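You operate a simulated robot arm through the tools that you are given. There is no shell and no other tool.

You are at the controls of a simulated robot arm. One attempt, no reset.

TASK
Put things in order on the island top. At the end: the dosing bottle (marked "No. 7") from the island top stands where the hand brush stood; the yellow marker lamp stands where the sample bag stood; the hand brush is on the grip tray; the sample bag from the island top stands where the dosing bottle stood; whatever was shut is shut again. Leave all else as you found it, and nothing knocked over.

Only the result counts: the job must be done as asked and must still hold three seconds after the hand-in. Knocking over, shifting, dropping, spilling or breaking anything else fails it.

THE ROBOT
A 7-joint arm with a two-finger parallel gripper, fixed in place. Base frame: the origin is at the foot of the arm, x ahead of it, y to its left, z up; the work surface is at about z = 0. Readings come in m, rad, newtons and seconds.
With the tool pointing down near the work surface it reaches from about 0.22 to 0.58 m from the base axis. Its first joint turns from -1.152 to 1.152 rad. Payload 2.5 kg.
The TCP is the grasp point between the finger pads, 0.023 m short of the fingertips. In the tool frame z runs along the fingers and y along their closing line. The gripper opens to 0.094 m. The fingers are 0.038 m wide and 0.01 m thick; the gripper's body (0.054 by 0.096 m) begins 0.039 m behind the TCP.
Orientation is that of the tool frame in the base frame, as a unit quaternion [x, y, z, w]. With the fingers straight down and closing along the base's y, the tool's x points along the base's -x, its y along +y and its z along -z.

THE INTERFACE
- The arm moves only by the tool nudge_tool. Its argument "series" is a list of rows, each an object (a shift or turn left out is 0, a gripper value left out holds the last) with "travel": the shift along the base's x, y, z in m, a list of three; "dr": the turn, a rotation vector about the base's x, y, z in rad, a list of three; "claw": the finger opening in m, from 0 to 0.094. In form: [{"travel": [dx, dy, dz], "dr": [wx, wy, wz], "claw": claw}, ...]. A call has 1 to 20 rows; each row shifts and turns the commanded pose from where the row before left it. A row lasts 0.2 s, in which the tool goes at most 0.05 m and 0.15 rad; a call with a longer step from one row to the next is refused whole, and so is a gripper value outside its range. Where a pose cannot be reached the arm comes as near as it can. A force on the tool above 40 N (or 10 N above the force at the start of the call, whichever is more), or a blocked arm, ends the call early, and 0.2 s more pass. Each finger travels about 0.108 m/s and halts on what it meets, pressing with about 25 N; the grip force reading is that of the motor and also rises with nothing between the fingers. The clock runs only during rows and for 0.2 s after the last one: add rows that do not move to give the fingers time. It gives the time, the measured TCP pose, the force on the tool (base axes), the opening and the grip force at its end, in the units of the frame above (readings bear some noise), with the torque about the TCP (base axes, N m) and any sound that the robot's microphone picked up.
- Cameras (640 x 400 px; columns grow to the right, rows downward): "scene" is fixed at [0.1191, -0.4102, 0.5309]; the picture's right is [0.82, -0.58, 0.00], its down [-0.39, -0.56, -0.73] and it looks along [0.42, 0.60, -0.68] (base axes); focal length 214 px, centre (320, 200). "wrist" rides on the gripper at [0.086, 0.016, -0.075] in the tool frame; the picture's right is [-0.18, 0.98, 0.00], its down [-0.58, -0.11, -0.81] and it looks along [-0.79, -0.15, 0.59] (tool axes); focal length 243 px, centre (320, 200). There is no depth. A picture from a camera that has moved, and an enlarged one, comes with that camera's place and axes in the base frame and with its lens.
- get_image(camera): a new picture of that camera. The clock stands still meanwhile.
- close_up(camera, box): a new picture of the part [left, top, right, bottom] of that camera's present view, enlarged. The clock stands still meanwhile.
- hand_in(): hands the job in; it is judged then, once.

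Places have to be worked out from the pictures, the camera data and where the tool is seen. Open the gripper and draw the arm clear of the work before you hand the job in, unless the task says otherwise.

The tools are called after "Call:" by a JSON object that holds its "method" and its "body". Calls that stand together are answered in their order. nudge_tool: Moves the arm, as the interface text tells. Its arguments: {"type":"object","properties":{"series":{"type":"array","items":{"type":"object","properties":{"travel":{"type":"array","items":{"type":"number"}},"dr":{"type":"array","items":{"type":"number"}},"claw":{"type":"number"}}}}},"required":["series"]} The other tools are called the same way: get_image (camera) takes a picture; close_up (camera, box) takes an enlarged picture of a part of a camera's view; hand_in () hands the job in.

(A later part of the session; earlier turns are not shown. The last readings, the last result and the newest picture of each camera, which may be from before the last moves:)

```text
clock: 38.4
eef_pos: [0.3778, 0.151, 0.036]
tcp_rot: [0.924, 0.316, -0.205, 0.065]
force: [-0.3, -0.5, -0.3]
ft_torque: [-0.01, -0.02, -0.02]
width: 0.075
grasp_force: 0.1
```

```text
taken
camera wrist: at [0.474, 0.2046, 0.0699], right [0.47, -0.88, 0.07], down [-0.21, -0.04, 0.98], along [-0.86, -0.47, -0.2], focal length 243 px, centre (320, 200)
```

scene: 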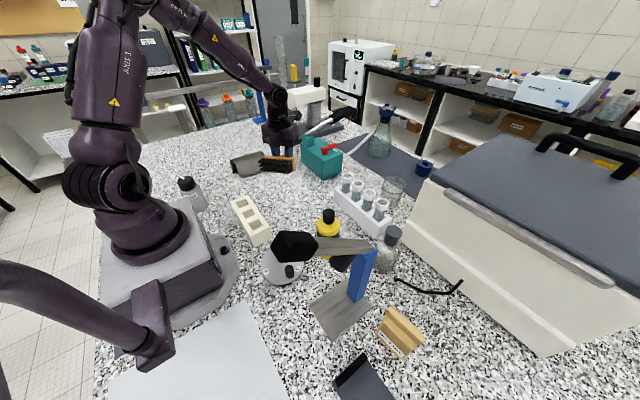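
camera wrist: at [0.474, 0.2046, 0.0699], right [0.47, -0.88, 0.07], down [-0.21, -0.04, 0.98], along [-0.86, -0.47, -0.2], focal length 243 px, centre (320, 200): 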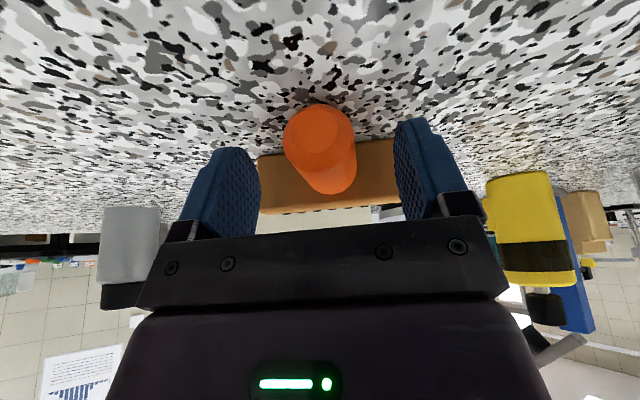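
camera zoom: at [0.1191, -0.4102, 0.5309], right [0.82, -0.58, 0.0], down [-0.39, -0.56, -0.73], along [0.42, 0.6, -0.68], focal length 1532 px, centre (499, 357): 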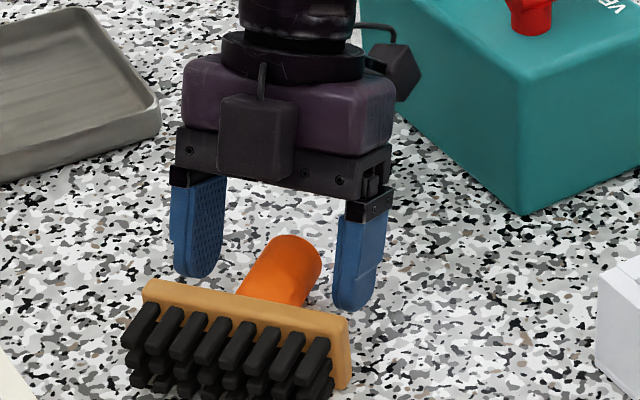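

Call:
{"method": "nudge_tool", "body": {"series": [{"claw": 0.05}, {"claw": 0.02}, {"claw": 0.02}, {"claw": 0.02}, {"claw": 0.02}]}}

Call:
{"method": "close_up", "body": {"camera": "scene", "box": [260, 150, 330, 206]}}

```text
clock: 39.6
eef_pos: [0.3778, 0.1511, 0.0376]
tcp_rot: [0.924, 0.316, -0.204, 0.066]
force: [-0.1, 0.2, 0.1]
ft_torque: [-0.13, -0.04, -0.01]
width: 0.0309
grasp_force: 25.1
```

```text
7.14 times, centred on (295, 178) of scene
camera zoom: at [0.1191, -0.4102, 0.5309], right [0.82, -0.58, 0.0], down [-0.39, -0.56, -0.73], along [0.42, 0.6, -0.68], focal length 1532 px, centre (499, 357)
```

zoom: 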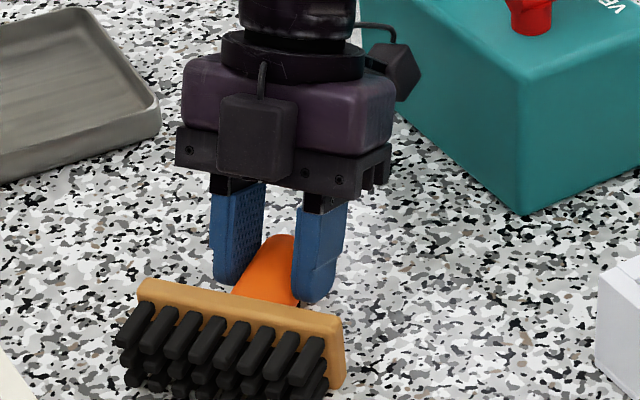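

Gripped. I lift and turn the tool +90° about the brush's long axis so the brush comes upright.

Call:
{"method": "nudge_tool", "body": {"series": [{"travel": [0, 0, 0.03]}, {"travel": [0, 0, 0.04]}, {"travel": [0, 0, 0.04]}, {"travel": [0, 0, 0.02], "dr": [0.086, -0.1105, 0]}, {"dr": [0.086, -0.1105, 0]}, {"dr": [0.086, -0.1105, 0]}, {"dr": [0.086, -0.1105, 0]}, {"dr": [0.086, -0.1105, 0]}, {"dr": [0.086, -0.1105, 0]}, {"dr": [0.086, -0.1105, 0]}, {"dr": [0.086, -0.1105, 0]}, {"dr": [0, 0, 0]}]}}

Call:
{"method": "get_image", "body": {"camera": "scene"}}

Call:
{"method": "get_image", "body": {"camera": "wrist"}}

```text
clock: 42.2
eef_pos: [0.3767, 0.1513, 0.1691]
tcp_rot: [0.89, 0.308, 0.318, -0.113]
force: [0.2, -0.5, -0.1]
ft_torque: [0.02, -0.03, 0.0]
width: 0.0309
grasp_force: 25.3
out of reach, approached as far as the arm can: row 10
```

```text
taken
```

scene: 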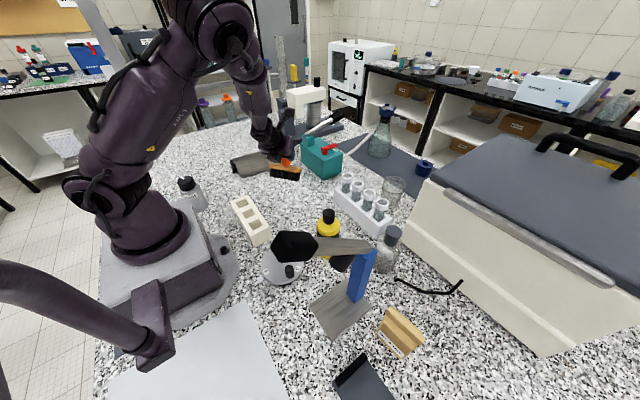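

```text
taken
camera wrist: at [0.4024, 0.1491, 0.2818], right [0.5, -0.86, -0.12], down [-0.82, -0.51, 0.25], along [-0.28, -0.03, -0.96], focal length 243 px, centre (320, 200)
```

wrist: 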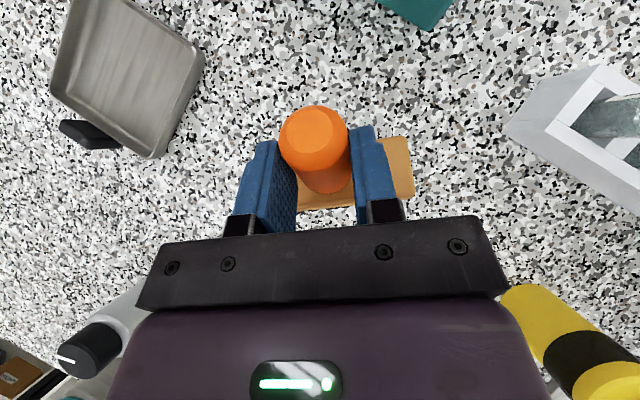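

Call:
{"method": "close_up", "body": {"camera": "scene", "box": [250, 120, 330, 190]}}

Call:
{"method": "nudge_tool", "body": {"series": [{"dr": [0.074, -0.095, 0]}, {"dr": [0.074, -0.095, 0]}, {"dr": [0, 0, 0]}]}}

Call:
{"method": "close_up", "body": {"camera": "scene", "box": [250, 120, 330, 190]}}

```text
5.71 times, centred on (290, 155) of scene
camera zoom: at [0.1191, -0.4102, 0.5309], right [0.82, -0.58, 0.0], down [-0.39, -0.56, -0.73], along [0.42, 0.6, -0.68], focal length 1226 px, centre (491, 457)
```

zoom: 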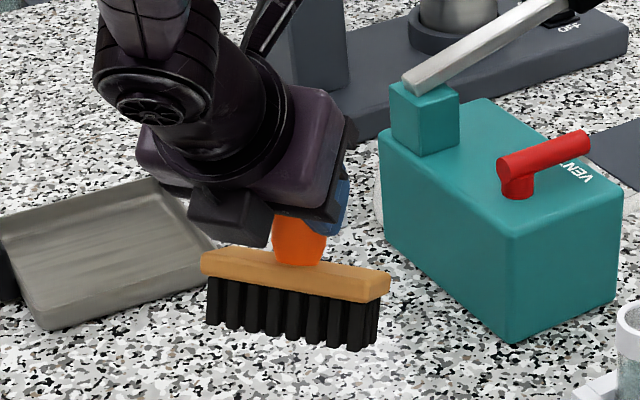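

```text
clock: 43.0
eef_pos: [0.3769, 0.1514, 0.1677]
tcp_rot: [0.844, 0.293, 0.423, -0.15]
force: [0.6, -0.1, -1.6]
ft_torque: [-0.04, 0.0, 0.0]
width: 0.0309
grasp_force: 25.4
```

```text
5.71 times, centred on (290, 155) of scene
camera zoom: at [0.1191, -0.4102, 0.5309], right [0.82, -0.58, 0.0], down [-0.39, -0.56, -0.73], along [0.42, 0.6, -0.68], focal length 1226 px, centre (491, 457)
```

zoom: 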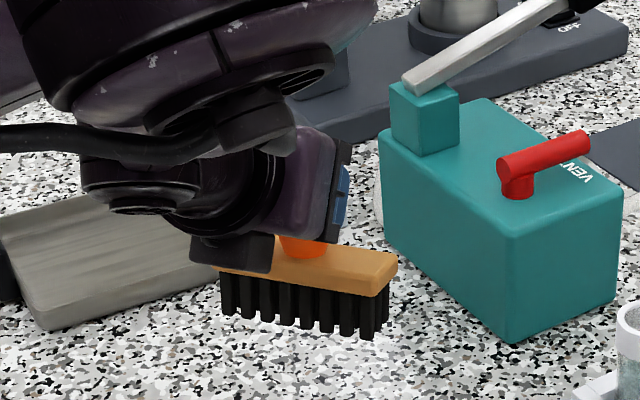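

The arm's posture changed noticeably; I check the whole scene before going on.

Call:
{"method": "get_image", "body": {"camera": "scene"}}

Call:
{"method": "get_image", "body": {"camera": "wrist"}}

```text
taken
```

scene: 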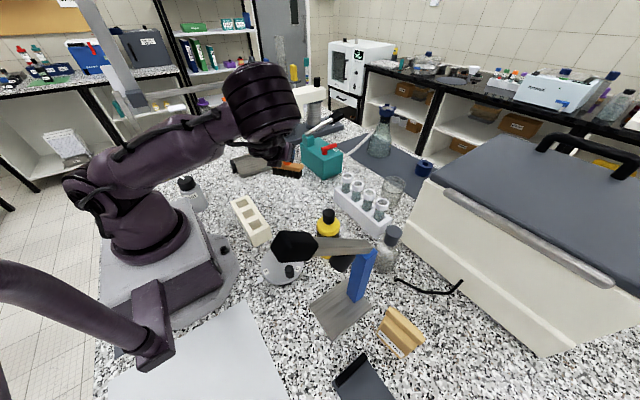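

```text
taken
camera wrist: at [0.3809, 0.1323, 0.2834], right [0.52, -0.84, -0.15], down [-0.85, -0.53, 0.02], along [-0.09, 0.12, -0.99], focal length 243 px, centre (320, 200)
```

wrist: 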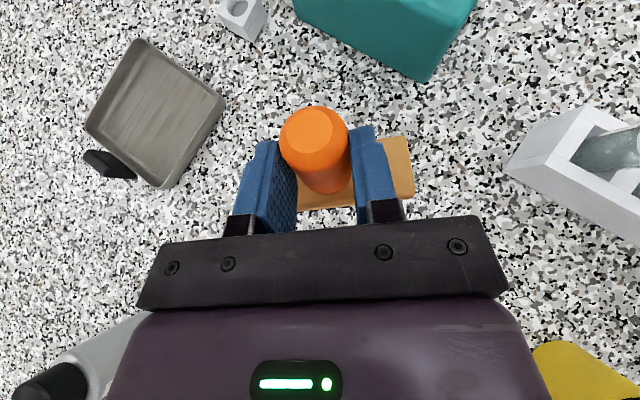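

The brush still leans ≈13–15° outward (judged from the wrist view). I turn another ≈0.2 rad and recheck.

Call:
{"method": "nudge_tool", "body": {"series": [{"dr": [0.062, -0.079, 0]}, {"dr": [0.062, -0.079, 0]}, {"dr": [0, 0, 0]}]}}

Call:
{"method": "get_image", "body": {"camera": "scene"}}

Call:
{"method": "get_image", "body": {"camera": "wrist"}}

Call:
{"method": "close_up", "body": {"camera": "scene", "box": [250, 130, 330, 200]}}

```text
clock: 43.8
eef_pos: [0.3767, 0.1524, 0.1673]
tcp_rot: [0.798, 0.277, 0.505, -0.178]
force: [-1.2, 0.3, -1.2]
ft_torque: [-0.01, 0.04, 0.04]
width: 0.0308
grasp_force: 25.4
```

```text
taken
```

scene: 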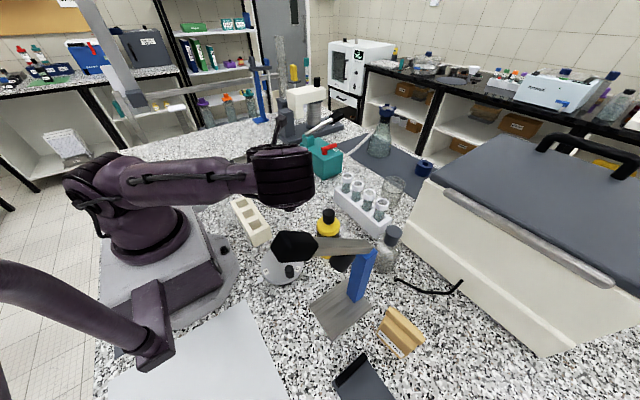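

```text
taken
camera wrist: at [0.3633, 0.1184, 0.2791], right [0.55, -0.82, -0.17], down [-0.83, -0.52, -0.18], along [0.06, 0.24, -0.97], focal length 243 px, centre (320, 200)
```

wrist: 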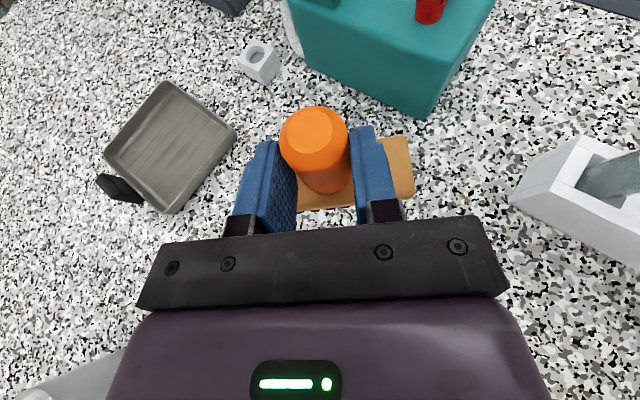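

```text
5.71 times, centred on (290, 165) of scene
camera zoom: at [0.1191, -0.4102, 0.5309], right [0.82, -0.58, 0.0], down [-0.39, -0.56, -0.73], along [0.42, 0.6, -0.68], focal length 1226 px, centre (491, 400)
```

zoom: 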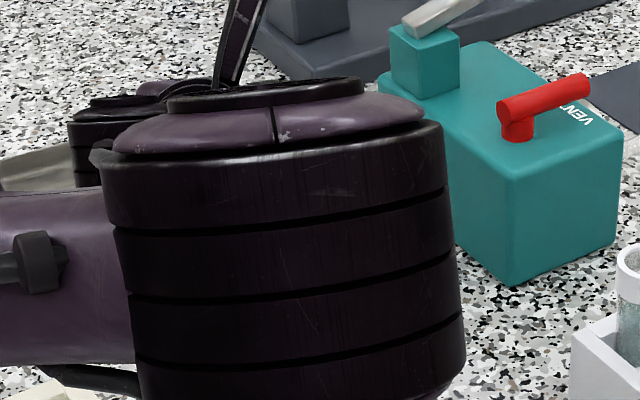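

The elbow has swung low over the lamp because the wrist is too close to the base here — too risky. I turn back, and will instead do the final turn at a larger radius, directly above the tray.

Call:
{"method": "nudge_tool", "body": {"series": [{"travel": [0, 0, 0], "dr": [-0.0774, 0.0994, 0]}, {"travel": [0, 0, 0.01], "dr": [-0.0774, 0.0994, 0]}, {"travel": [0, 0, 0.01], "dr": [-0.0774, 0.0994, 0]}, {"travel": [0, 0, 0.01], "dr": [-0.0774, 0.0994, 0]}, {"travel": [0, 0, 0], "dr": [-0.0774, 0.0994, 0]}, {"travel": [0, 0, 0]}]}}

Call:
{"method": "get_image", "body": {"camera": "scene"}}

```text
clock: 45.2
eef_pos: [0.3727, 0.1494, 0.1799]
tcp_rot: [0.912, 0.317, 0.244, -0.092]
force: [0.4, -0.5, -1.4]
ft_torque: [0.02, -0.05, 0.02]
width: 0.0307
grasp_force: 25.0
out of reach, approached as far as the arm can: row 5
```

```text
taken
```

scene: 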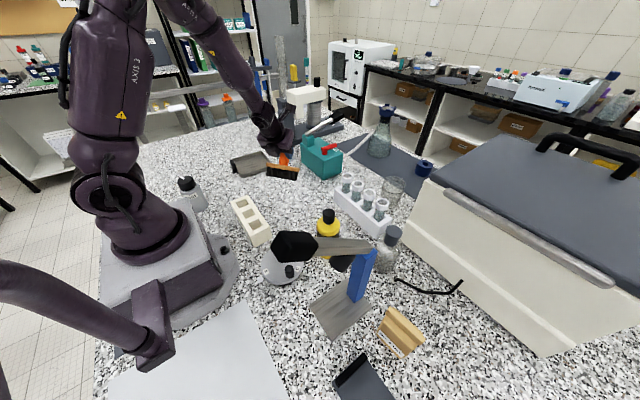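

Elbow is up again and nothing was disturbed. Now I carry the brush over the tray, yawing with the arm's azimuth.

Call:
{"method": "nudge_tool", "body": {"series": [{"travel": [-0.003, 0.03, 0.01], "dr": [0, 0, 0.075]}, {"travel": [-0.006, 0.035, 0.01], "dr": [0, 0, 0.075]}, {"travel": [-0.008, 0.035, 0], "dr": [0, 0, 0.075]}, {"travel": [-0.008, 0.035, 0], "dr": [0, 0, 0.075]}, {"travel": [-0.008, 0.035, 0], "dr": [0, 0, 0.075]}, {"travel": [-0.008, 0.035, 0], "dr": [0, 0, 0.075]}, {"travel": [-0.008, 0.035, 0], "dr": [0, 0, 0.07]}, {"travel": [0, 0, 0]}]}}

Call:
{"method": "get_image", "body": {"camera": "scene"}}

Call:
{"method": "get_image", "body": {"camera": "wrist"}}

```text
clock: 47.0
eef_pos: [0.3239, 0.3891, 0.1991]
tcp_rot: [0.804, 0.541, 0.202, -0.142]
force: [0.0, 0.1, -0.8]
ft_torque: [0.05, -0.02, -0.02]
width: 0.031
grasp_force: 25.0
```

```text
taken
```

scene: 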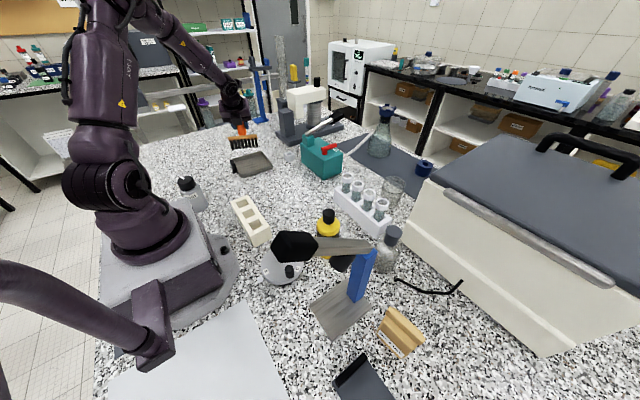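

```text
taken
camera wrist: at [0.3538, 0.4207, 0.3064], right [0.85, -0.52, -0.1], down [-0.43, -0.79, 0.43], along [-0.3, -0.32, -0.9], focal length 243 px, centre (320, 200)
```

wrist: 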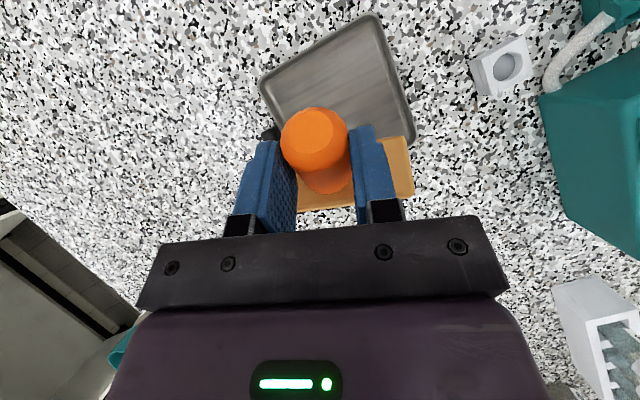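

Tray centre is now ≈(0.332, 0.398). I turn the tool up step by step here and watch the arm's posture.

Call:
{"method": "nudge_tool", "body": {"series": [{"travel": [0, -0.005, 0], "dr": [0.124, -0.0505, 0]}, {"travel": [0, -0.004, 0], "dr": [0.124, -0.0505, 0]}, {"travel": [0, 0, 0], "dr": [0.124, -0.0505, 0]}, {"travel": [0, 0, 0]}]}}

Call:
{"method": "get_image", "body": {"camera": "scene"}}

Call:
{"method": "get_image", "body": {"camera": "wrist"}}

```text
clock: 48.0
eef_pos: [0.3204, 0.382, 0.1915]
tcp_rot: [0.747, 0.503, 0.359, -0.245]
force: [-0.3, 0.3, -1.5]
ft_torque: [-0.04, 0.01, 0.0]
width: 0.0309
grasp_force: 24.8
out of reach, approached as far as the arm can: row 2
```

```text
taken
```

scene: 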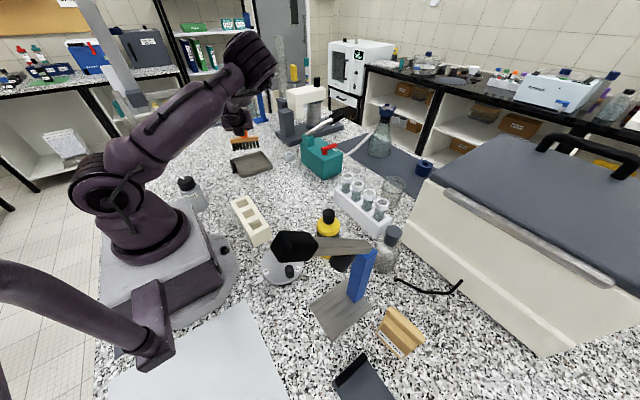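

```text
taken
camera wrist: at [0.3349, 0.37, 0.3064], right [0.87, -0.47, -0.15], down [-0.47, -0.88, 0.04], along [-0.15, 0.03, -0.99], focal length 243 px, centre (320, 200)
```

wrist: 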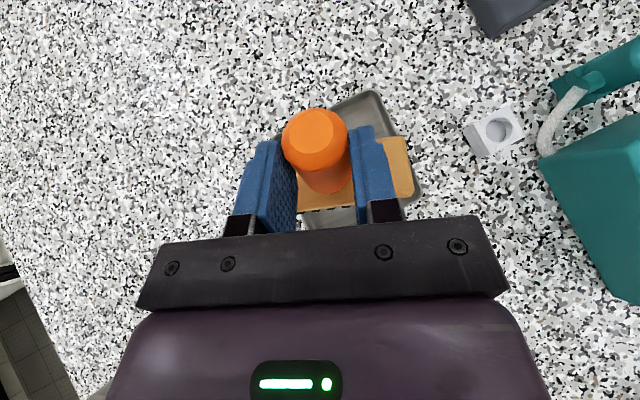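

The elbow moves to the side but stays high here (≈0.43 m). I zoom to measure the brush's lean.

Call:
{"method": "close_up", "body": {"camera": "wrist", "box": [230, 80, 430, 240]}}

Call:
{"method": "close_up", "body": {"camera": "scene", "box": [200, 100, 290, 180]}}

```text
2.50 times, centred on (330, 160) of wrist
camera zoom: at [0.3349, 0.37, 0.3064], right [0.87, -0.47, -0.15], down [-0.47, -0.88, 0.04], along [-0.15, 0.03, -0.99], focal length 606 px, centre (295, 300)
```

zoom: 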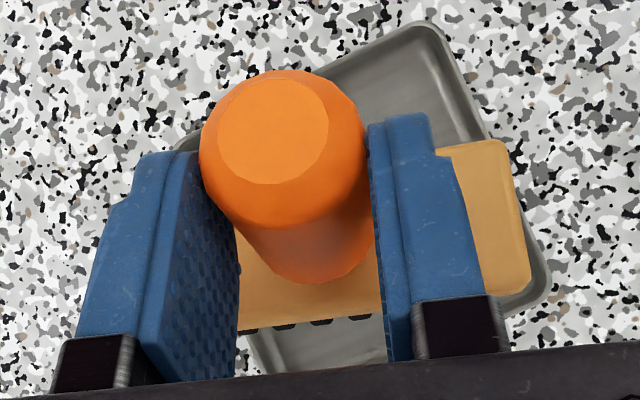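

```text
5.00 times, centred on (245, 140) of scene
camera zoom: at [0.1191, -0.4103, 0.5309], right [0.82, -0.58, 0.0], down [-0.39, -0.56, -0.73], along [0.42, 0.6, -0.68], focal length 1072 px, centre (695, 500)
```

zoom: 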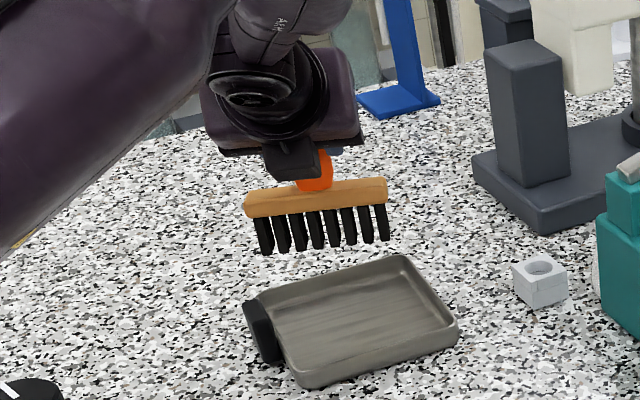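

The brush leans ≈16° outward; turning ≈0.14 rad more brings it below the tipping angle, so it will settle upright. I do this with a small centring shift and check the posture.

Call:
{"method": "nudge_tool", "body": {"series": [{"travel": [0.004, 0.004, 0], "dr": [0.13, -0.053, 0]}, {"travel": [0, 0, 0]}]}}

Call:
{"method": "get_image", "body": {"camera": "scene"}}

Call:
{"method": "close_up", "body": {"camera": "wrist", "box": [230, 80, 430, 240]}}

```text
clock: 48.6
eef_pos: [0.3247, 0.3861, 0.1912]
tcp_rot: [0.719, 0.485, 0.41, -0.281]
force: [0.1, 0.0, -0.8]
ft_torque: [-0.02, 0.01, 0.0]
width: 0.0308
grasp_force: 24.9
```

```text
taken
```

scene: 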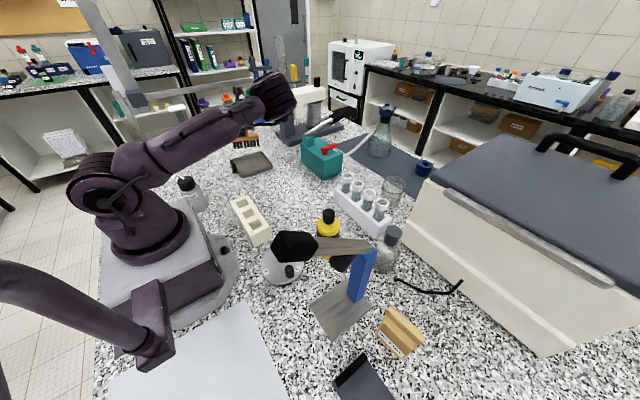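

```text
2.50 times, centred on (330, 160) of wrist
camera zoom: at [0.3326, 0.3598, 0.3047], right [0.88, -0.45, -0.17], down [-0.47, -0.88, -0.1], along [-0.1, 0.16, -0.98], focal length 606 px, centre (295, 300)
```

zoom: 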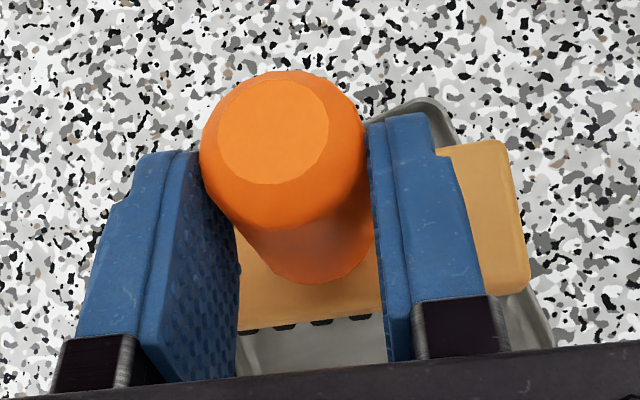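

Lean is now ≈9°, elbow ≈0.37 m high. I lower in steps, checking the elbow.

Call:
{"method": "nudge_tool", "body": {"series": [{"travel": [0, 0, -0.02]}, {"travel": [0, 0, -0.025]}, {"travel": [0, 0, 0]}]}}

Call:
{"method": "get_image", "body": {"camera": "scene"}}

```text
clock: 49.4
eef_pos: [0.3252, 0.3861, 0.1447]
tcp_rot: [0.719, 0.485, 0.411, -0.282]
force: [0.6, 0.7, -1.9]
ft_torque: [-0.02, 0.0, 0.01]
width: 0.0307
grasp_force: 24.9
```

```text
taken
```

scene: 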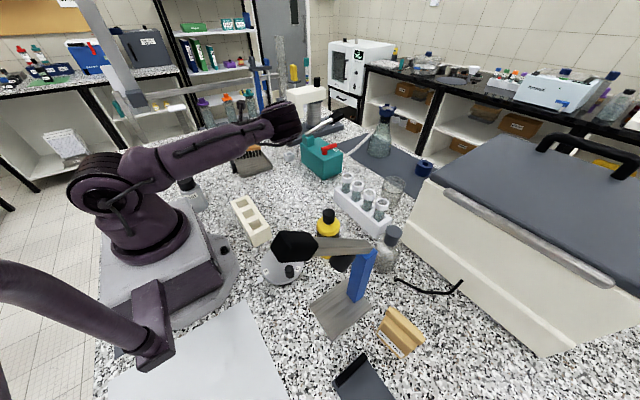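

Call:
{"method": "nudge_tool", "body": {"series": [{"travel": [0, 0, -0.02]}, {"travel": [0, 0, -0.018]}, {"travel": [0, 0, 0]}]}}

Call:
{"method": "get_image", "body": {"camera": "scene"}}

Call:
{"method": "close_up", "body": {"camera": "scene", "box": [210, 120, 310, 190]}}

Call:
{"method": "get_image", "body": {"camera": "wrist"}}

```text
clock: 50.2
eef_pos: [0.3245, 0.3851, 0.1074]
tcp_rot: [0.719, 0.485, 0.411, -0.281]
force: [-0.5, 0.0, -2.0]
ft_torque: [-0.01, -0.05, -0.04]
width: 0.0307
grasp_force: 25.3
```

```text
taken
```

scene: 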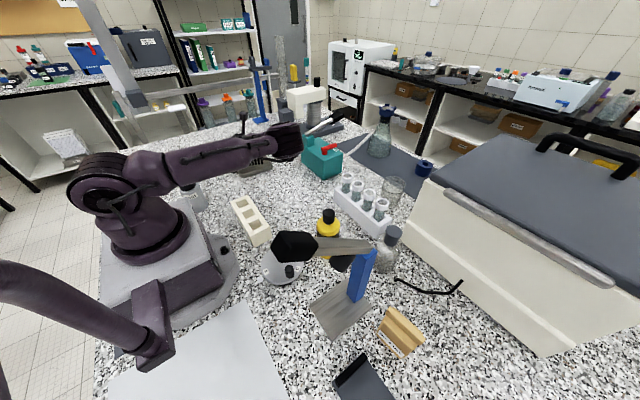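

```text
5.71 times, centred on (260, 155) of scene
camera zoom: at [0.1191, -0.4102, 0.5309], right [0.82, -0.58, 0.0], down [-0.39, -0.56, -0.73], along [0.42, 0.6, -0.68], focal length 1226 px, centre (663, 457)
```

zoom: 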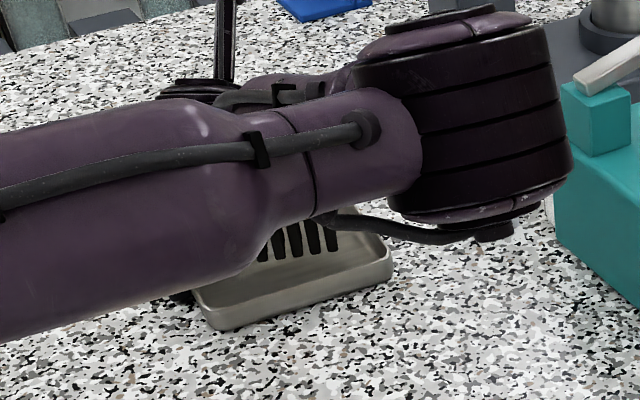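

```text
taken
camera wrist: at [0.3321, 0.359, 0.2211], right [0.88, -0.45, -0.17], down [-0.47, -0.88, -0.09], along [-0.1, 0.16, -0.98], focal length 243 px, centre (320, 200)
```

wrist: 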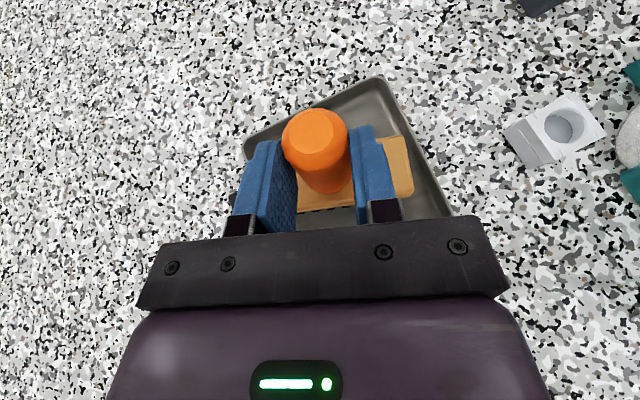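

Brush is above the tray; I shift it ≈8 mm toward the tray centre and lower slowly to contact.

Call:
{"method": "nudge_tool", "body": {"series": [{"travel": [0.007, 0.005, -0.004]}, {"travel": [0, 0, -0.006]}, {"travel": [0, 0, 0]}]}}

Call:
{"method": "get_image", "body": {"camera": "wrist"}}

```text
clock: 51.0
eef_pos: [0.3315, 0.3909, 0.0992]
tcp_rot: [0.719, 0.486, 0.41, -0.282]
force: [-0.5, -0.2, 1.0]
ft_torque: [-0.02, -0.04, 0.01]
width: 0.0309
grasp_force: 24.7
```

```text
taken
camera wrist: at [0.3392, 0.3647, 0.2117], right [0.88, -0.45, -0.17], down [-0.47, -0.88, -0.09], along [-0.1, 0.16, -0.98], focal length 243 px, centre (320, 200)
```

wrist: 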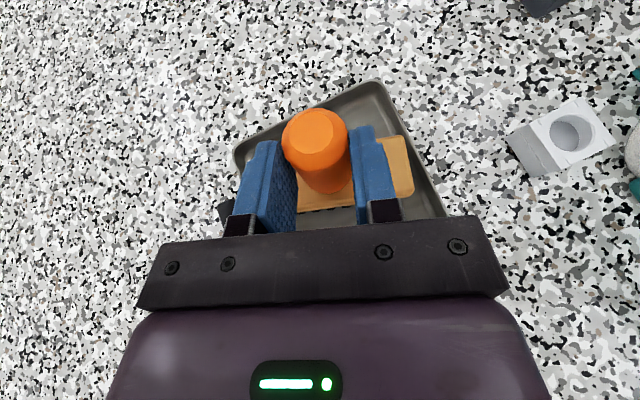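

Call:
{"method": "nudge_tool", "body": {"series": [{"travel": [0, 0, -0.004]}, {"travel": [0, 0, 0]}]}}

Call:
{"method": "nudge_tool", "body": {"series": [{"travel": [0, 0, -0.004]}, {"travel": [0, 0, 0]}]}}

```text
clock: 51.6
eef_pos: [0.3314, 0.3923, 0.0978]
tcp_rot: [0.717, 0.485, 0.413, -0.283]
force: [-1.6, -3.2, 23.7]
ft_torque: [0.34, -0.41, 0.0]
width: 0.0307
grasp_force: 25.0
```

```text
clock: 52.2
eef_pos: [0.3322, 0.3923, 0.0928]
tcp_rot: [0.718, 0.484, 0.413, -0.282]
force: [1.0, -1.7, 23.8]
ft_torque: [0.37, -0.64, -0.01]
width: 0.0309
grasp_force: 25.2
```

Contact with ≈24 N, reaction close to the handle axis, so it should settle upright. I ease off 1 mm and open slowly.

Call:
{"method": "nudge_tool", "body": {"series": [{"travel": [0, 0, 0.001]}, {"claw": 0.036}, {"claw": 0.045}, {"claw": 0.06}, {"claw": 0.075}, {"claw": 0.075}]}}

Call:
{"method": "get_image", "body": {"camera": "wrist"}}

Call:
{"method": "close_up", "body": {"camera": "scene", "box": [210, 120, 310, 190]}}

```text
clock: 53.6
eef_pos: [0.332, 0.391, 0.0914]
tcp_rot: [0.719, 0.485, 0.411, -0.281]
force: [0.3, -0.6, 0.2]
ft_torque: [-0.02, -0.01, 0.03]
width: 0.075
grasp_force: 0.0
```

```text
taken
camera wrist: at [0.3392, 0.3648, 0.2046], right [0.88, -0.45, -0.17], down [-0.47, -0.88, -0.09], along [-0.1, 0.16, -0.98], focal length 243 px, centre (320, 200)
```

wrist: 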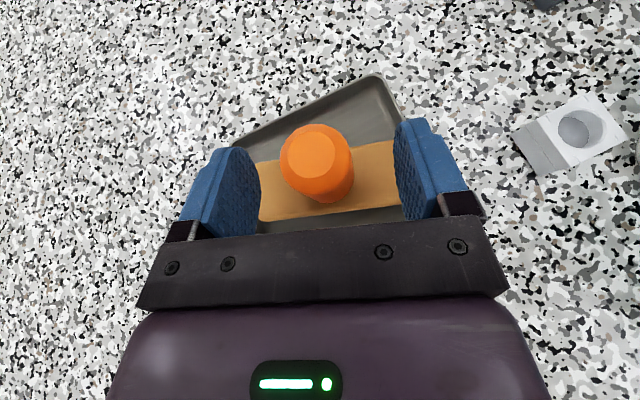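

```text
5.71 times, centred on (260, 155) of scene
camera zoom: at [0.1191, -0.4102, 0.5309], right [0.82, -0.58, 0.0], down [-0.39, -0.56, -0.73], along [0.42, 0.6, -0.68], focal length 1226 px, centre (663, 457)
```

zoom: 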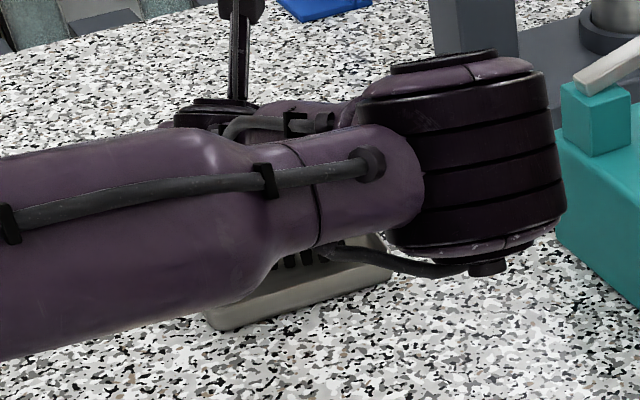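

The brush stands upright in the tray. I retreat backward/upward along the tool axis, clear of the handle.

Call:
{"method": "nudge_tool", "body": {"series": [{"travel": [-0.0066, -0.016, 0.01]}, {"travel": [-0.0098, -0.0239, 0.0152]}, {"travel": [-0.0098, -0.0239, 0.0152]}, {"travel": [-0.0066, -0.016, 0.03]}, {"travel": [0, 0, 0.04]}, {"travel": [0, 0, 0]}]}}

Call:
{"method": "get_image", "body": {"camera": "scene"}}

Call:
{"method": "get_image", "body": {"camera": "wrist"}}

```text
clock: 55.0
eef_pos: [0.2987, 0.31, 0.2021]
tcp_rot: [0.719, 0.485, 0.41, -0.281]
force: [-0.1, -0.5, -1.0]
ft_torque: [-0.02, 0.0, -0.02]
width: 0.075
grasp_force: 0.0
```

```text
taken
```

scene: 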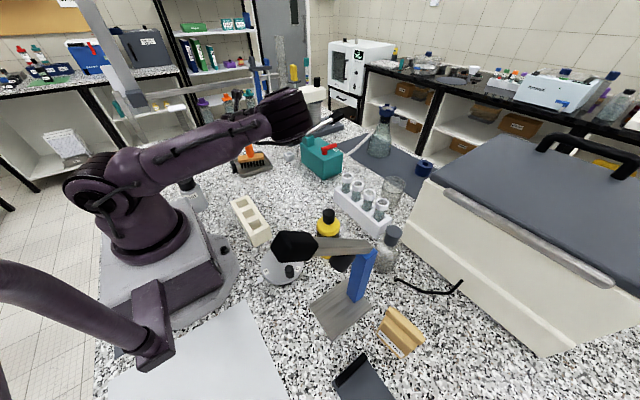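

```text
taken
camera wrist: at [0.3058, 0.284, 0.315], right [0.88, -0.45, -0.17], down [-0.47, -0.88, -0.09], along [-0.1, 0.16, -0.98], focal length 243 px, centre (320, 200)
```

wrist: 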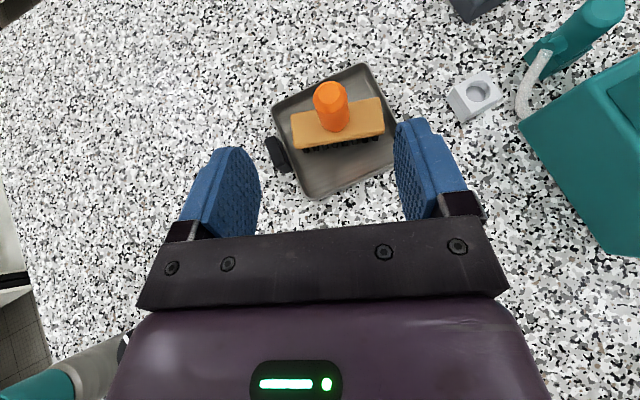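

The brush stands upright in the tray. I now untilt the tool and rise so the elbow returns up, then check the tray's position against the first picture.

Call:
{"method": "nudge_tool", "body": {"series": [{"travel": [0, -0.01, 0.02], "dr": [-0.1204, 0.049, 0]}, {"travel": [0, -0.01, 0.02], "dr": [-0.1204, 0.049, 0]}, {"travel": [0, -0.01, 0.02], "dr": [-0.1204, 0.049, 0]}, {"travel": [0, -0.01, 0.02], "dr": [-0.1204, 0.049, 0]}, {"travel": [0, -0.02, 0.02], "dr": [-0.1204, 0.049, 0]}, {"travel": [0, -0.02, 0.01], "dr": [-0.1204, 0.049, 0]}, {"travel": [0, -0.02, 0.01], "dr": [-0.1204, 0.049, 0]}, {"travel": [0, -0.02, 0], "dr": [-0.1204, 0.049, 0]}, {"travel": [0.01, -0.04, 0]}, {"travel": [0.01, -0.04, 0]}, {"travel": [0, 0, 0]}]}}

Call:
{"method": "get_image", "body": {"camera": "scene"}}

Call:
{"method": "close_up", "body": {"camera": "scene", "box": [210, 140, 290, 190]}}

```text
clock: 57.4
eef_pos: [0.3179, 0.1111, 0.3234]
tcp_rot: [0.831, 0.557, -0.002, -0.004]
force: [0.7, 0.0, -0.4]
ft_torque: [-0.01, 0.02, 0.03]
width: 0.0749
grasp_force: 0.2
```

```text
taken
```

scene: 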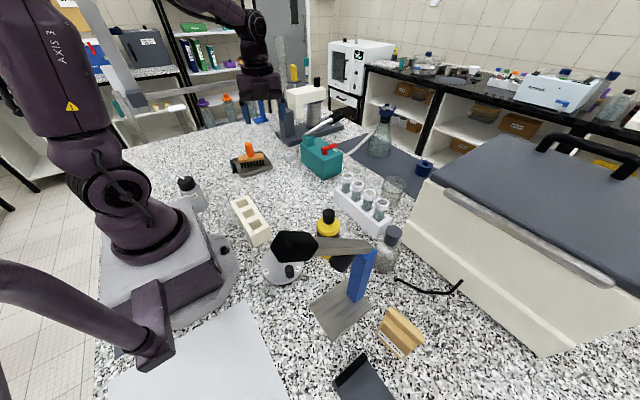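

```text
8.00 times, centred on (250, 165) of scene
camera zoom: at [0.1191, -0.4102, 0.5309], right [0.82, -0.58, 0.0], down [-0.39, -0.56, -0.73], along [0.42, 0.6, -0.68], focal length 1716 px, centre (880, 480)
```

zoom: 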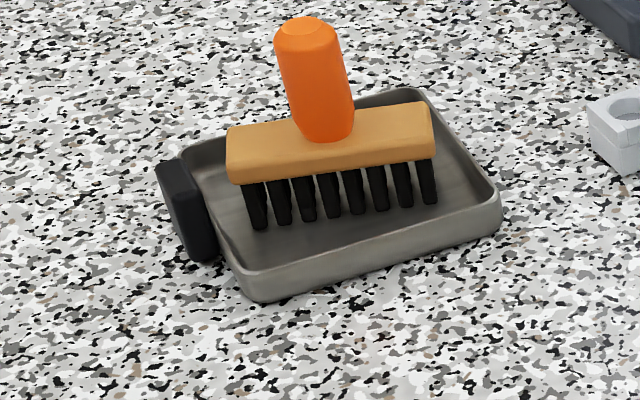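

Brush is upright on the tray; the tray sits ≈9 mm off its original place, which I'll restore later. Next, the dosing bottle: its straight wall ends at z≈0.083 below the stopper, so I'll use a 45° sideways grip (wrist on the +y side). I test that orientation high in the air first.

Call:
{"method": "nudge_tool", "body": {"series": [{"travel": [0.014, -0.035, 0.01], "dr": [0, 0, 0.07], "claw": 0.094}, {"travel": [0.014, -0.035, 0.01], "dr": [0, 0, 0.07]}, {"travel": [0.014, -0.035, 0.005], "dr": [0, 0, 0.07]}, {"travel": [0.014, -0.035, 0], "dr": [0, 0, 0.07]}, {"travel": [0.014, -0.035, 0], "dr": [0, 0, 0.07]}, {"travel": [0.014, -0.035, 0], "dr": [0, 0, 0.07]}, {"travel": [0.014, -0.03, 0], "dr": [0, 0, 0.067]}, {"travel": [0, 0, 0], "dr": [-0.13, -0.013, 0]}, {"travel": [0, 0, 0], "dr": [-0.13, -0.013, 0]}, {"travel": [0, 0, 0], "dr": [-0.13, -0.013, 0]}, {"travel": [0, 0, 0]}]}}

Call:
{"method": "get_image", "body": {"camera": "scene"}}

Call:
{"method": "get_image", "body": {"camera": "wrist"}}

```text
clock: 59.8
eef_pos: [0.4184, -0.1295, 0.3472]
tcp_rot: [0.66, 0.726, -0.134, 0.141]
force: [0.8, -0.4, 0.4]
ft_torque: [0.02, 0.01, 0.03]
width: 0.094
grasp_force: 0.0
```

```text
taken
```

scene: 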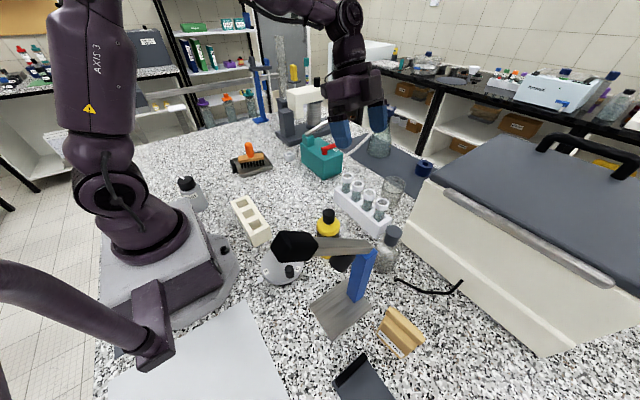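

```text
taken
camera wrist: at [0.4229, -0.0201, 0.3842], right [1.0, -0.08, 0.06], down [-0.08, -0.24, 0.97], along [-0.06, -0.97, -0.24], focal length 243 px, centre (320, 200)
```

wrist: 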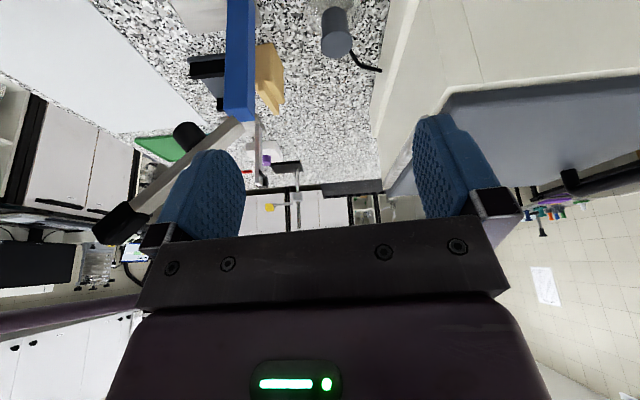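

Good posture. I continue the tilt to 45°.

Call:
{"method": "nudge_tool", "body": {"series": [{"travel": [0, 0, 0], "dr": [-0.13, -0.013, 0]}, {"travel": [0, 0, 0], "dr": [-0.13, -0.013, 0]}, {"travel": [0, 0, 0], "dr": [-0.13, -0.013, 0]}, {"travel": [0, 0, 0]}]}}

Call:
{"method": "get_image", "body": {"camera": "scene"}}

Call:
{"method": "get_image", "body": {"camera": "wrist"}}

```text
clock: 60.8
eef_pos: [0.4166, -0.1286, 0.3467]
tcp_rot: [0.622, 0.683, -0.26, 0.28]
force: [0.2, 0.5, -0.6]
ft_torque: [0.01, 0.01, -0.01]
width: 0.0938
grasp_force: 0.1
```

```text
taken
```

scene: 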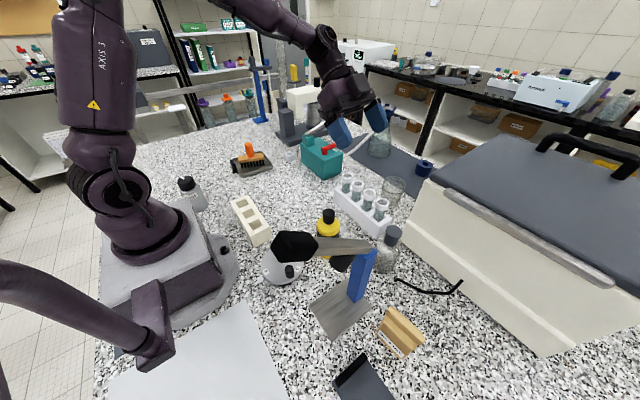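

```text
taken
camera wrist: at [0.4221, -0.0145, 0.3399], right [0.99, -0.04, 0.12], down [-0.12, 0.15, 0.98], along [-0.06, -0.99, 0.14], focal length 243 px, centre (320, 200)
```

wrist: 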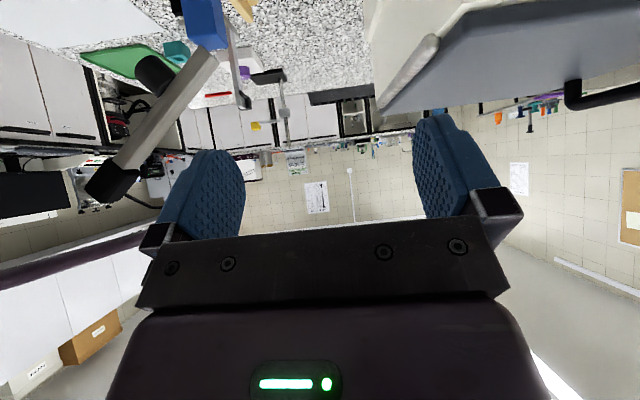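

The 45° sideways pose is reached with the elbow up. Bottle axis ≈(0.4395, −0.2547). I move to a point 5 cm behind the bottle (toward +y), descending only part way, then verify.

Call:
{"method": "nudge_tool", "body": {"series": [{"travel": [0.008, -0.029, -0.03]}, {"travel": [0.0083, -0.0284, -0.03]}, {"travel": [0, 0, -0.03]}, {"travel": [0, 0, -0.03]}, {"travel": [0, 0, -0.03]}, {"travel": [0, 0, -0.03]}, {"travel": [0, 0, 0]}]}}

Call:
{"method": "get_image", "body": {"camera": "scene"}}

Call:
{"method": "close_up", "body": {"camera": "scene", "box": [290, 150, 450, 280]}}

Call:
{"method": "get_image", "body": {"camera": "wrist"}}

```text
clock: 62.4
eef_pos: [0.4349, -0.1856, 0.1661]
tcp_rot: [0.621, 0.684, -0.259, 0.282]
force: [0.2, 0.1, 0.7]
ft_torque: [0.0, -0.05, 0.01]
width: 0.0938
grasp_force: 0.0
```

```text
taken
```

scene: 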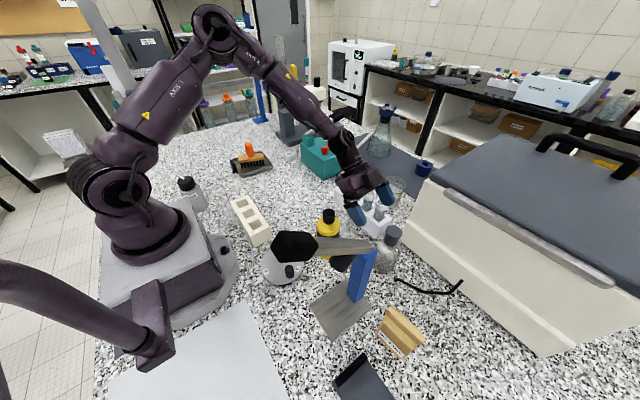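

```text
3.08 times, centred on (370, 215) of scene
camera zoom: at [0.1191, -0.4102, 0.5309], right [0.82, -0.58, 0.0], down [-0.39, -0.56, -0.73], along [0.42, 0.6, -0.68], focal length 660 px, centre (166, 154)
```

zoom: 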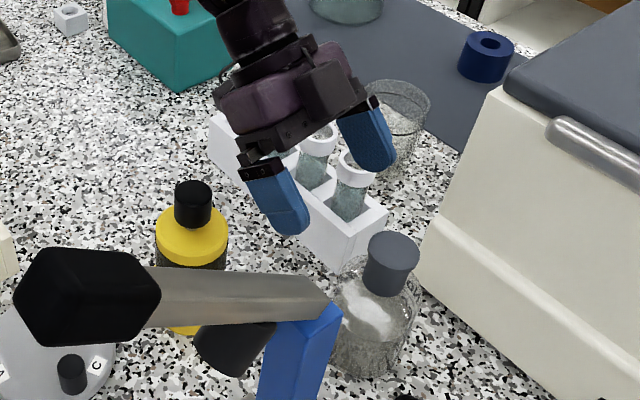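

```text
taken
camera wrist: at [0.4394, -0.0717, 0.1595], right [0.99, -0.04, 0.12], down [-0.12, 0.15, 0.98], along [-0.06, -0.99, 0.14], focal length 243 px, centre (320, 200)
```

wrist: 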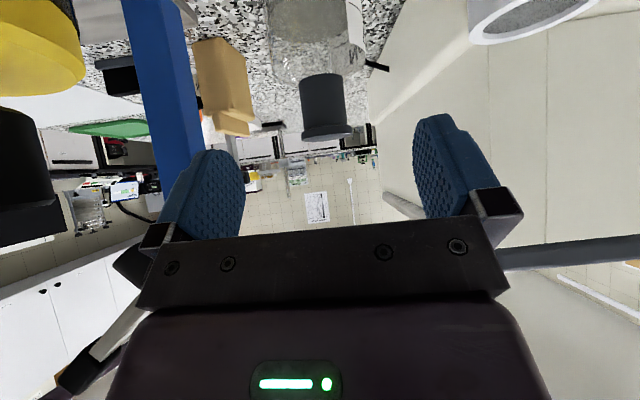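

This low view shows the bottle's profile clearly. I zoom in to measure it.

Call:
{"method": "close_up", "body": {"camera": "wrist", "box": [240, 0, 400, 150]}}

Call:
{"method": "close_up", "body": {"camera": "wrist", "box": [0, 0, 200, 200]}}

```text
2.67 times, centred on (320, 75) of wrist
camera zoom: at [0.4394, -0.0717, 0.1595], right [0.99, -0.04, 0.12], down [-0.12, 0.15, 0.98], along [-0.06, -0.99, 0.14], focal length 647 px, centre (320, 533)
```

zoom: 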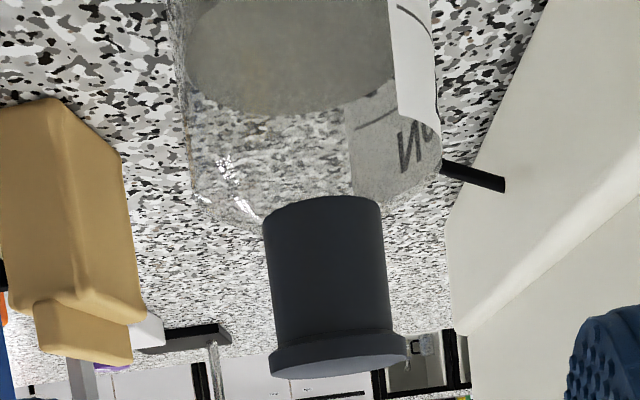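

```text
2.00 times, centred on (100, 100) of wrist
camera zoom: at [0.4394, -0.0717, 0.1595], right [0.99, -0.04, 0.12], down [-0.12, 0.15, 0.98], along [-0.06, -0.99, 0.14], focal length 485 px, centre (760, 400)
```

zoom: 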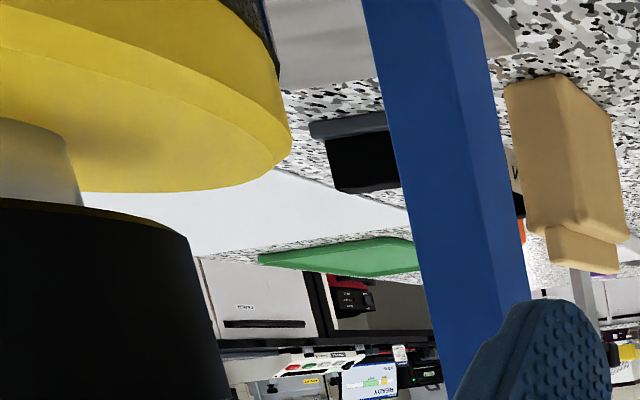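

Bottle: straight wall R≈0.034 up to z≈0.093, stopper z 0.10–0.141, axis x≈0.440. To keep clear of the rack corner and lamp I'll narrow the opening to 0.08 and slide in along the tool's own 45° axis.

Call:
{"method": "nudge_tool", "body": {"series": [{"travel": [-0.0033, 0.027, 0], "claw": 0.08}, {"travel": [-0.0033, 0.0273, 0]}, {"travel": [0.0024, -0.0259, -0.026]}, {"travel": [0.0024, -0.0259, -0.026]}, {"travel": [0, 0, 0]}]}}

Call:
{"method": "get_image", "body": {"camera": "wrist"}}

Call:
{"method": "close_up", "body": {"camera": "scene", "box": [290, 150, 450, 280]}}

```text
clock: 63.6
eef_pos: [0.4322, -0.1839, 0.115]
tcp_rot: [0.622, 0.684, -0.26, 0.28]
force: [0.2, 0.4, 1.3]
ft_torque: [0.05, -0.01, -0.01]
width: 0.08
grasp_force: 0.1
```

```text
taken
camera wrist: at [0.4371, -0.0695, 0.1081], right [0.99, -0.04, 0.12], down [-0.12, 0.15, 0.98], along [-0.06, -0.99, 0.14], focal length 243 px, centre (320, 200)
```

wrist: 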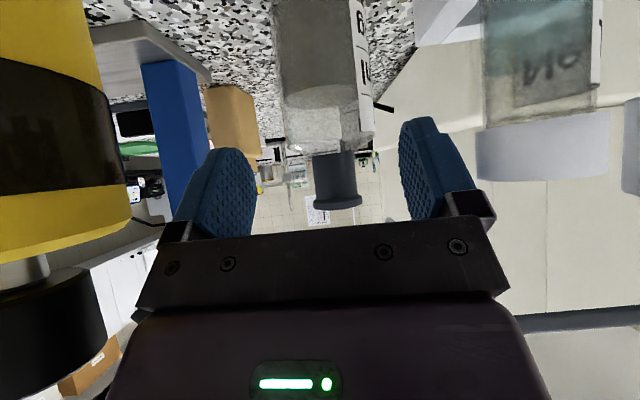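

```text
3.08 times, centred on (370, 215) of scene
camera zoom: at [0.1191, -0.4102, 0.5309], right [0.82, -0.58, 0.0], down [-0.39, -0.56, -0.73], along [0.42, 0.6, -0.68], focal length 660 px, centre (166, 154)
```

zoom: 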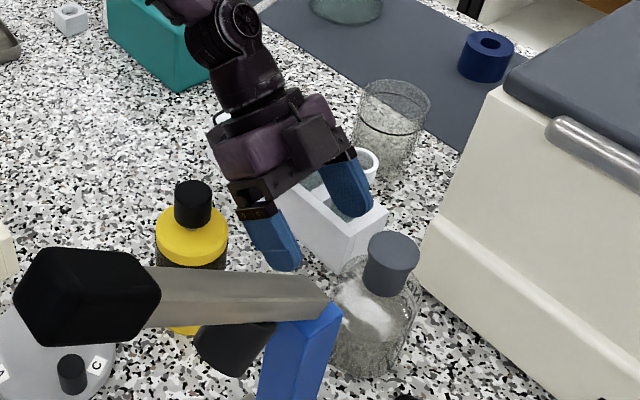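

Aligned laterally with the bottle. I complete the diagonal approach.

Call:
{"method": "nudge_tool", "body": {"series": [{"travel": [0.0024, -0.0253, -0.026]}, {"travel": [0.0024, -0.0253, -0.026]}, {"travel": [0, 0, 0]}]}}

Call:
{"method": "get_image", "body": {"camera": "wrist"}}

Call:
{"method": "close_up", "body": {"camera": "scene", "box": [320, 190, 440, 280]}}

```text
clock: 64.4
eef_pos: [0.4373, -0.2346, 0.0629]
tcp_rot: [0.623, 0.683, -0.259, 0.28]
force: [-0.4, 0.4, -0.3]
ft_torque: [0.02, 0.0, 0.01]
width: 0.0801
grasp_force: 0.2
```

```text
taken
camera wrist: at [0.4415, -0.1204, 0.0563], right [0.99, -0.04, 0.12], down [-0.12, 0.15, 0.98], along [-0.06, -0.99, 0.14], focal length 243 px, centre (320, 200)
```

wrist: 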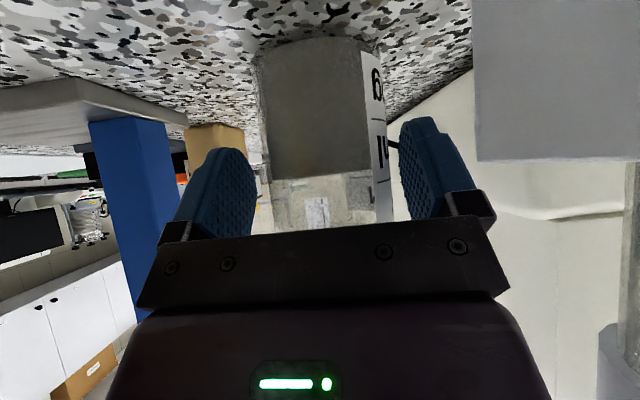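

```text
4.44 times, centred on (380, 235) of scene
camera zoom: at [0.1191, -0.4102, 0.5309], right [0.82, -0.58, 0.0], down [-0.39, -0.56, -0.73], along [0.42, 0.6, -0.68], focal length 953 px, centre (53, 44)
```

zoom: 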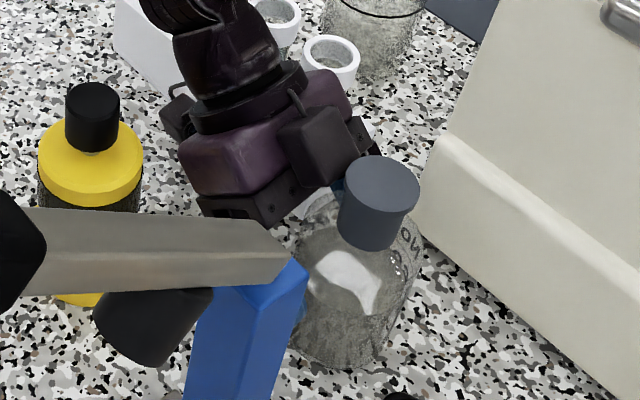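

No contact force, bottle between the fingers and stopper clear of the palm. I close the fingers.

Call:
{"method": "nudge_tool", "body": {"series": [{"claw": 0.07}, {"claw": 0.055}, {"claw": 0.05}, {"claw": 0.05}]}}

Call:
{"method": "close_up", "body": {"camera": "scene", "box": [320, 190, 440, 280]}}

```text
clock: 65.4
eef_pos: [0.4345, -0.2347, 0.0633]
tcp_rot: [0.622, 0.684, -0.259, 0.281]
force: [0.4, -0.2, 0.9]
ft_torque: [0.01, -0.1, 0.01]
width: 0.0647
grasp_force: 24.9
```

```text
4.44 times, centred on (380, 235) of scene
camera zoom: at [0.1191, -0.4102, 0.5309], right [0.82, -0.58, 0.0], down [-0.39, -0.56, -0.73], along [0.42, 0.6, -0.68], focal length 953 px, centre (53, 44)
```

zoom: 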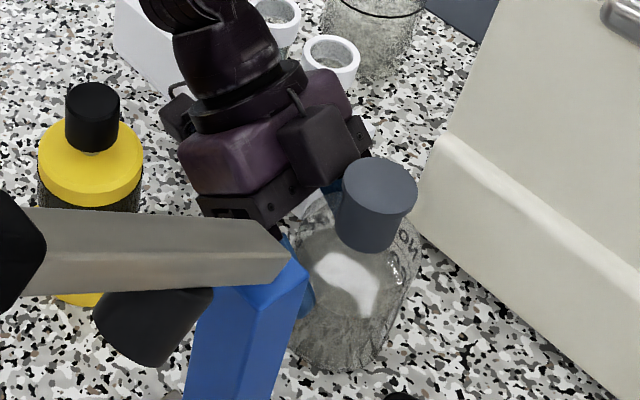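

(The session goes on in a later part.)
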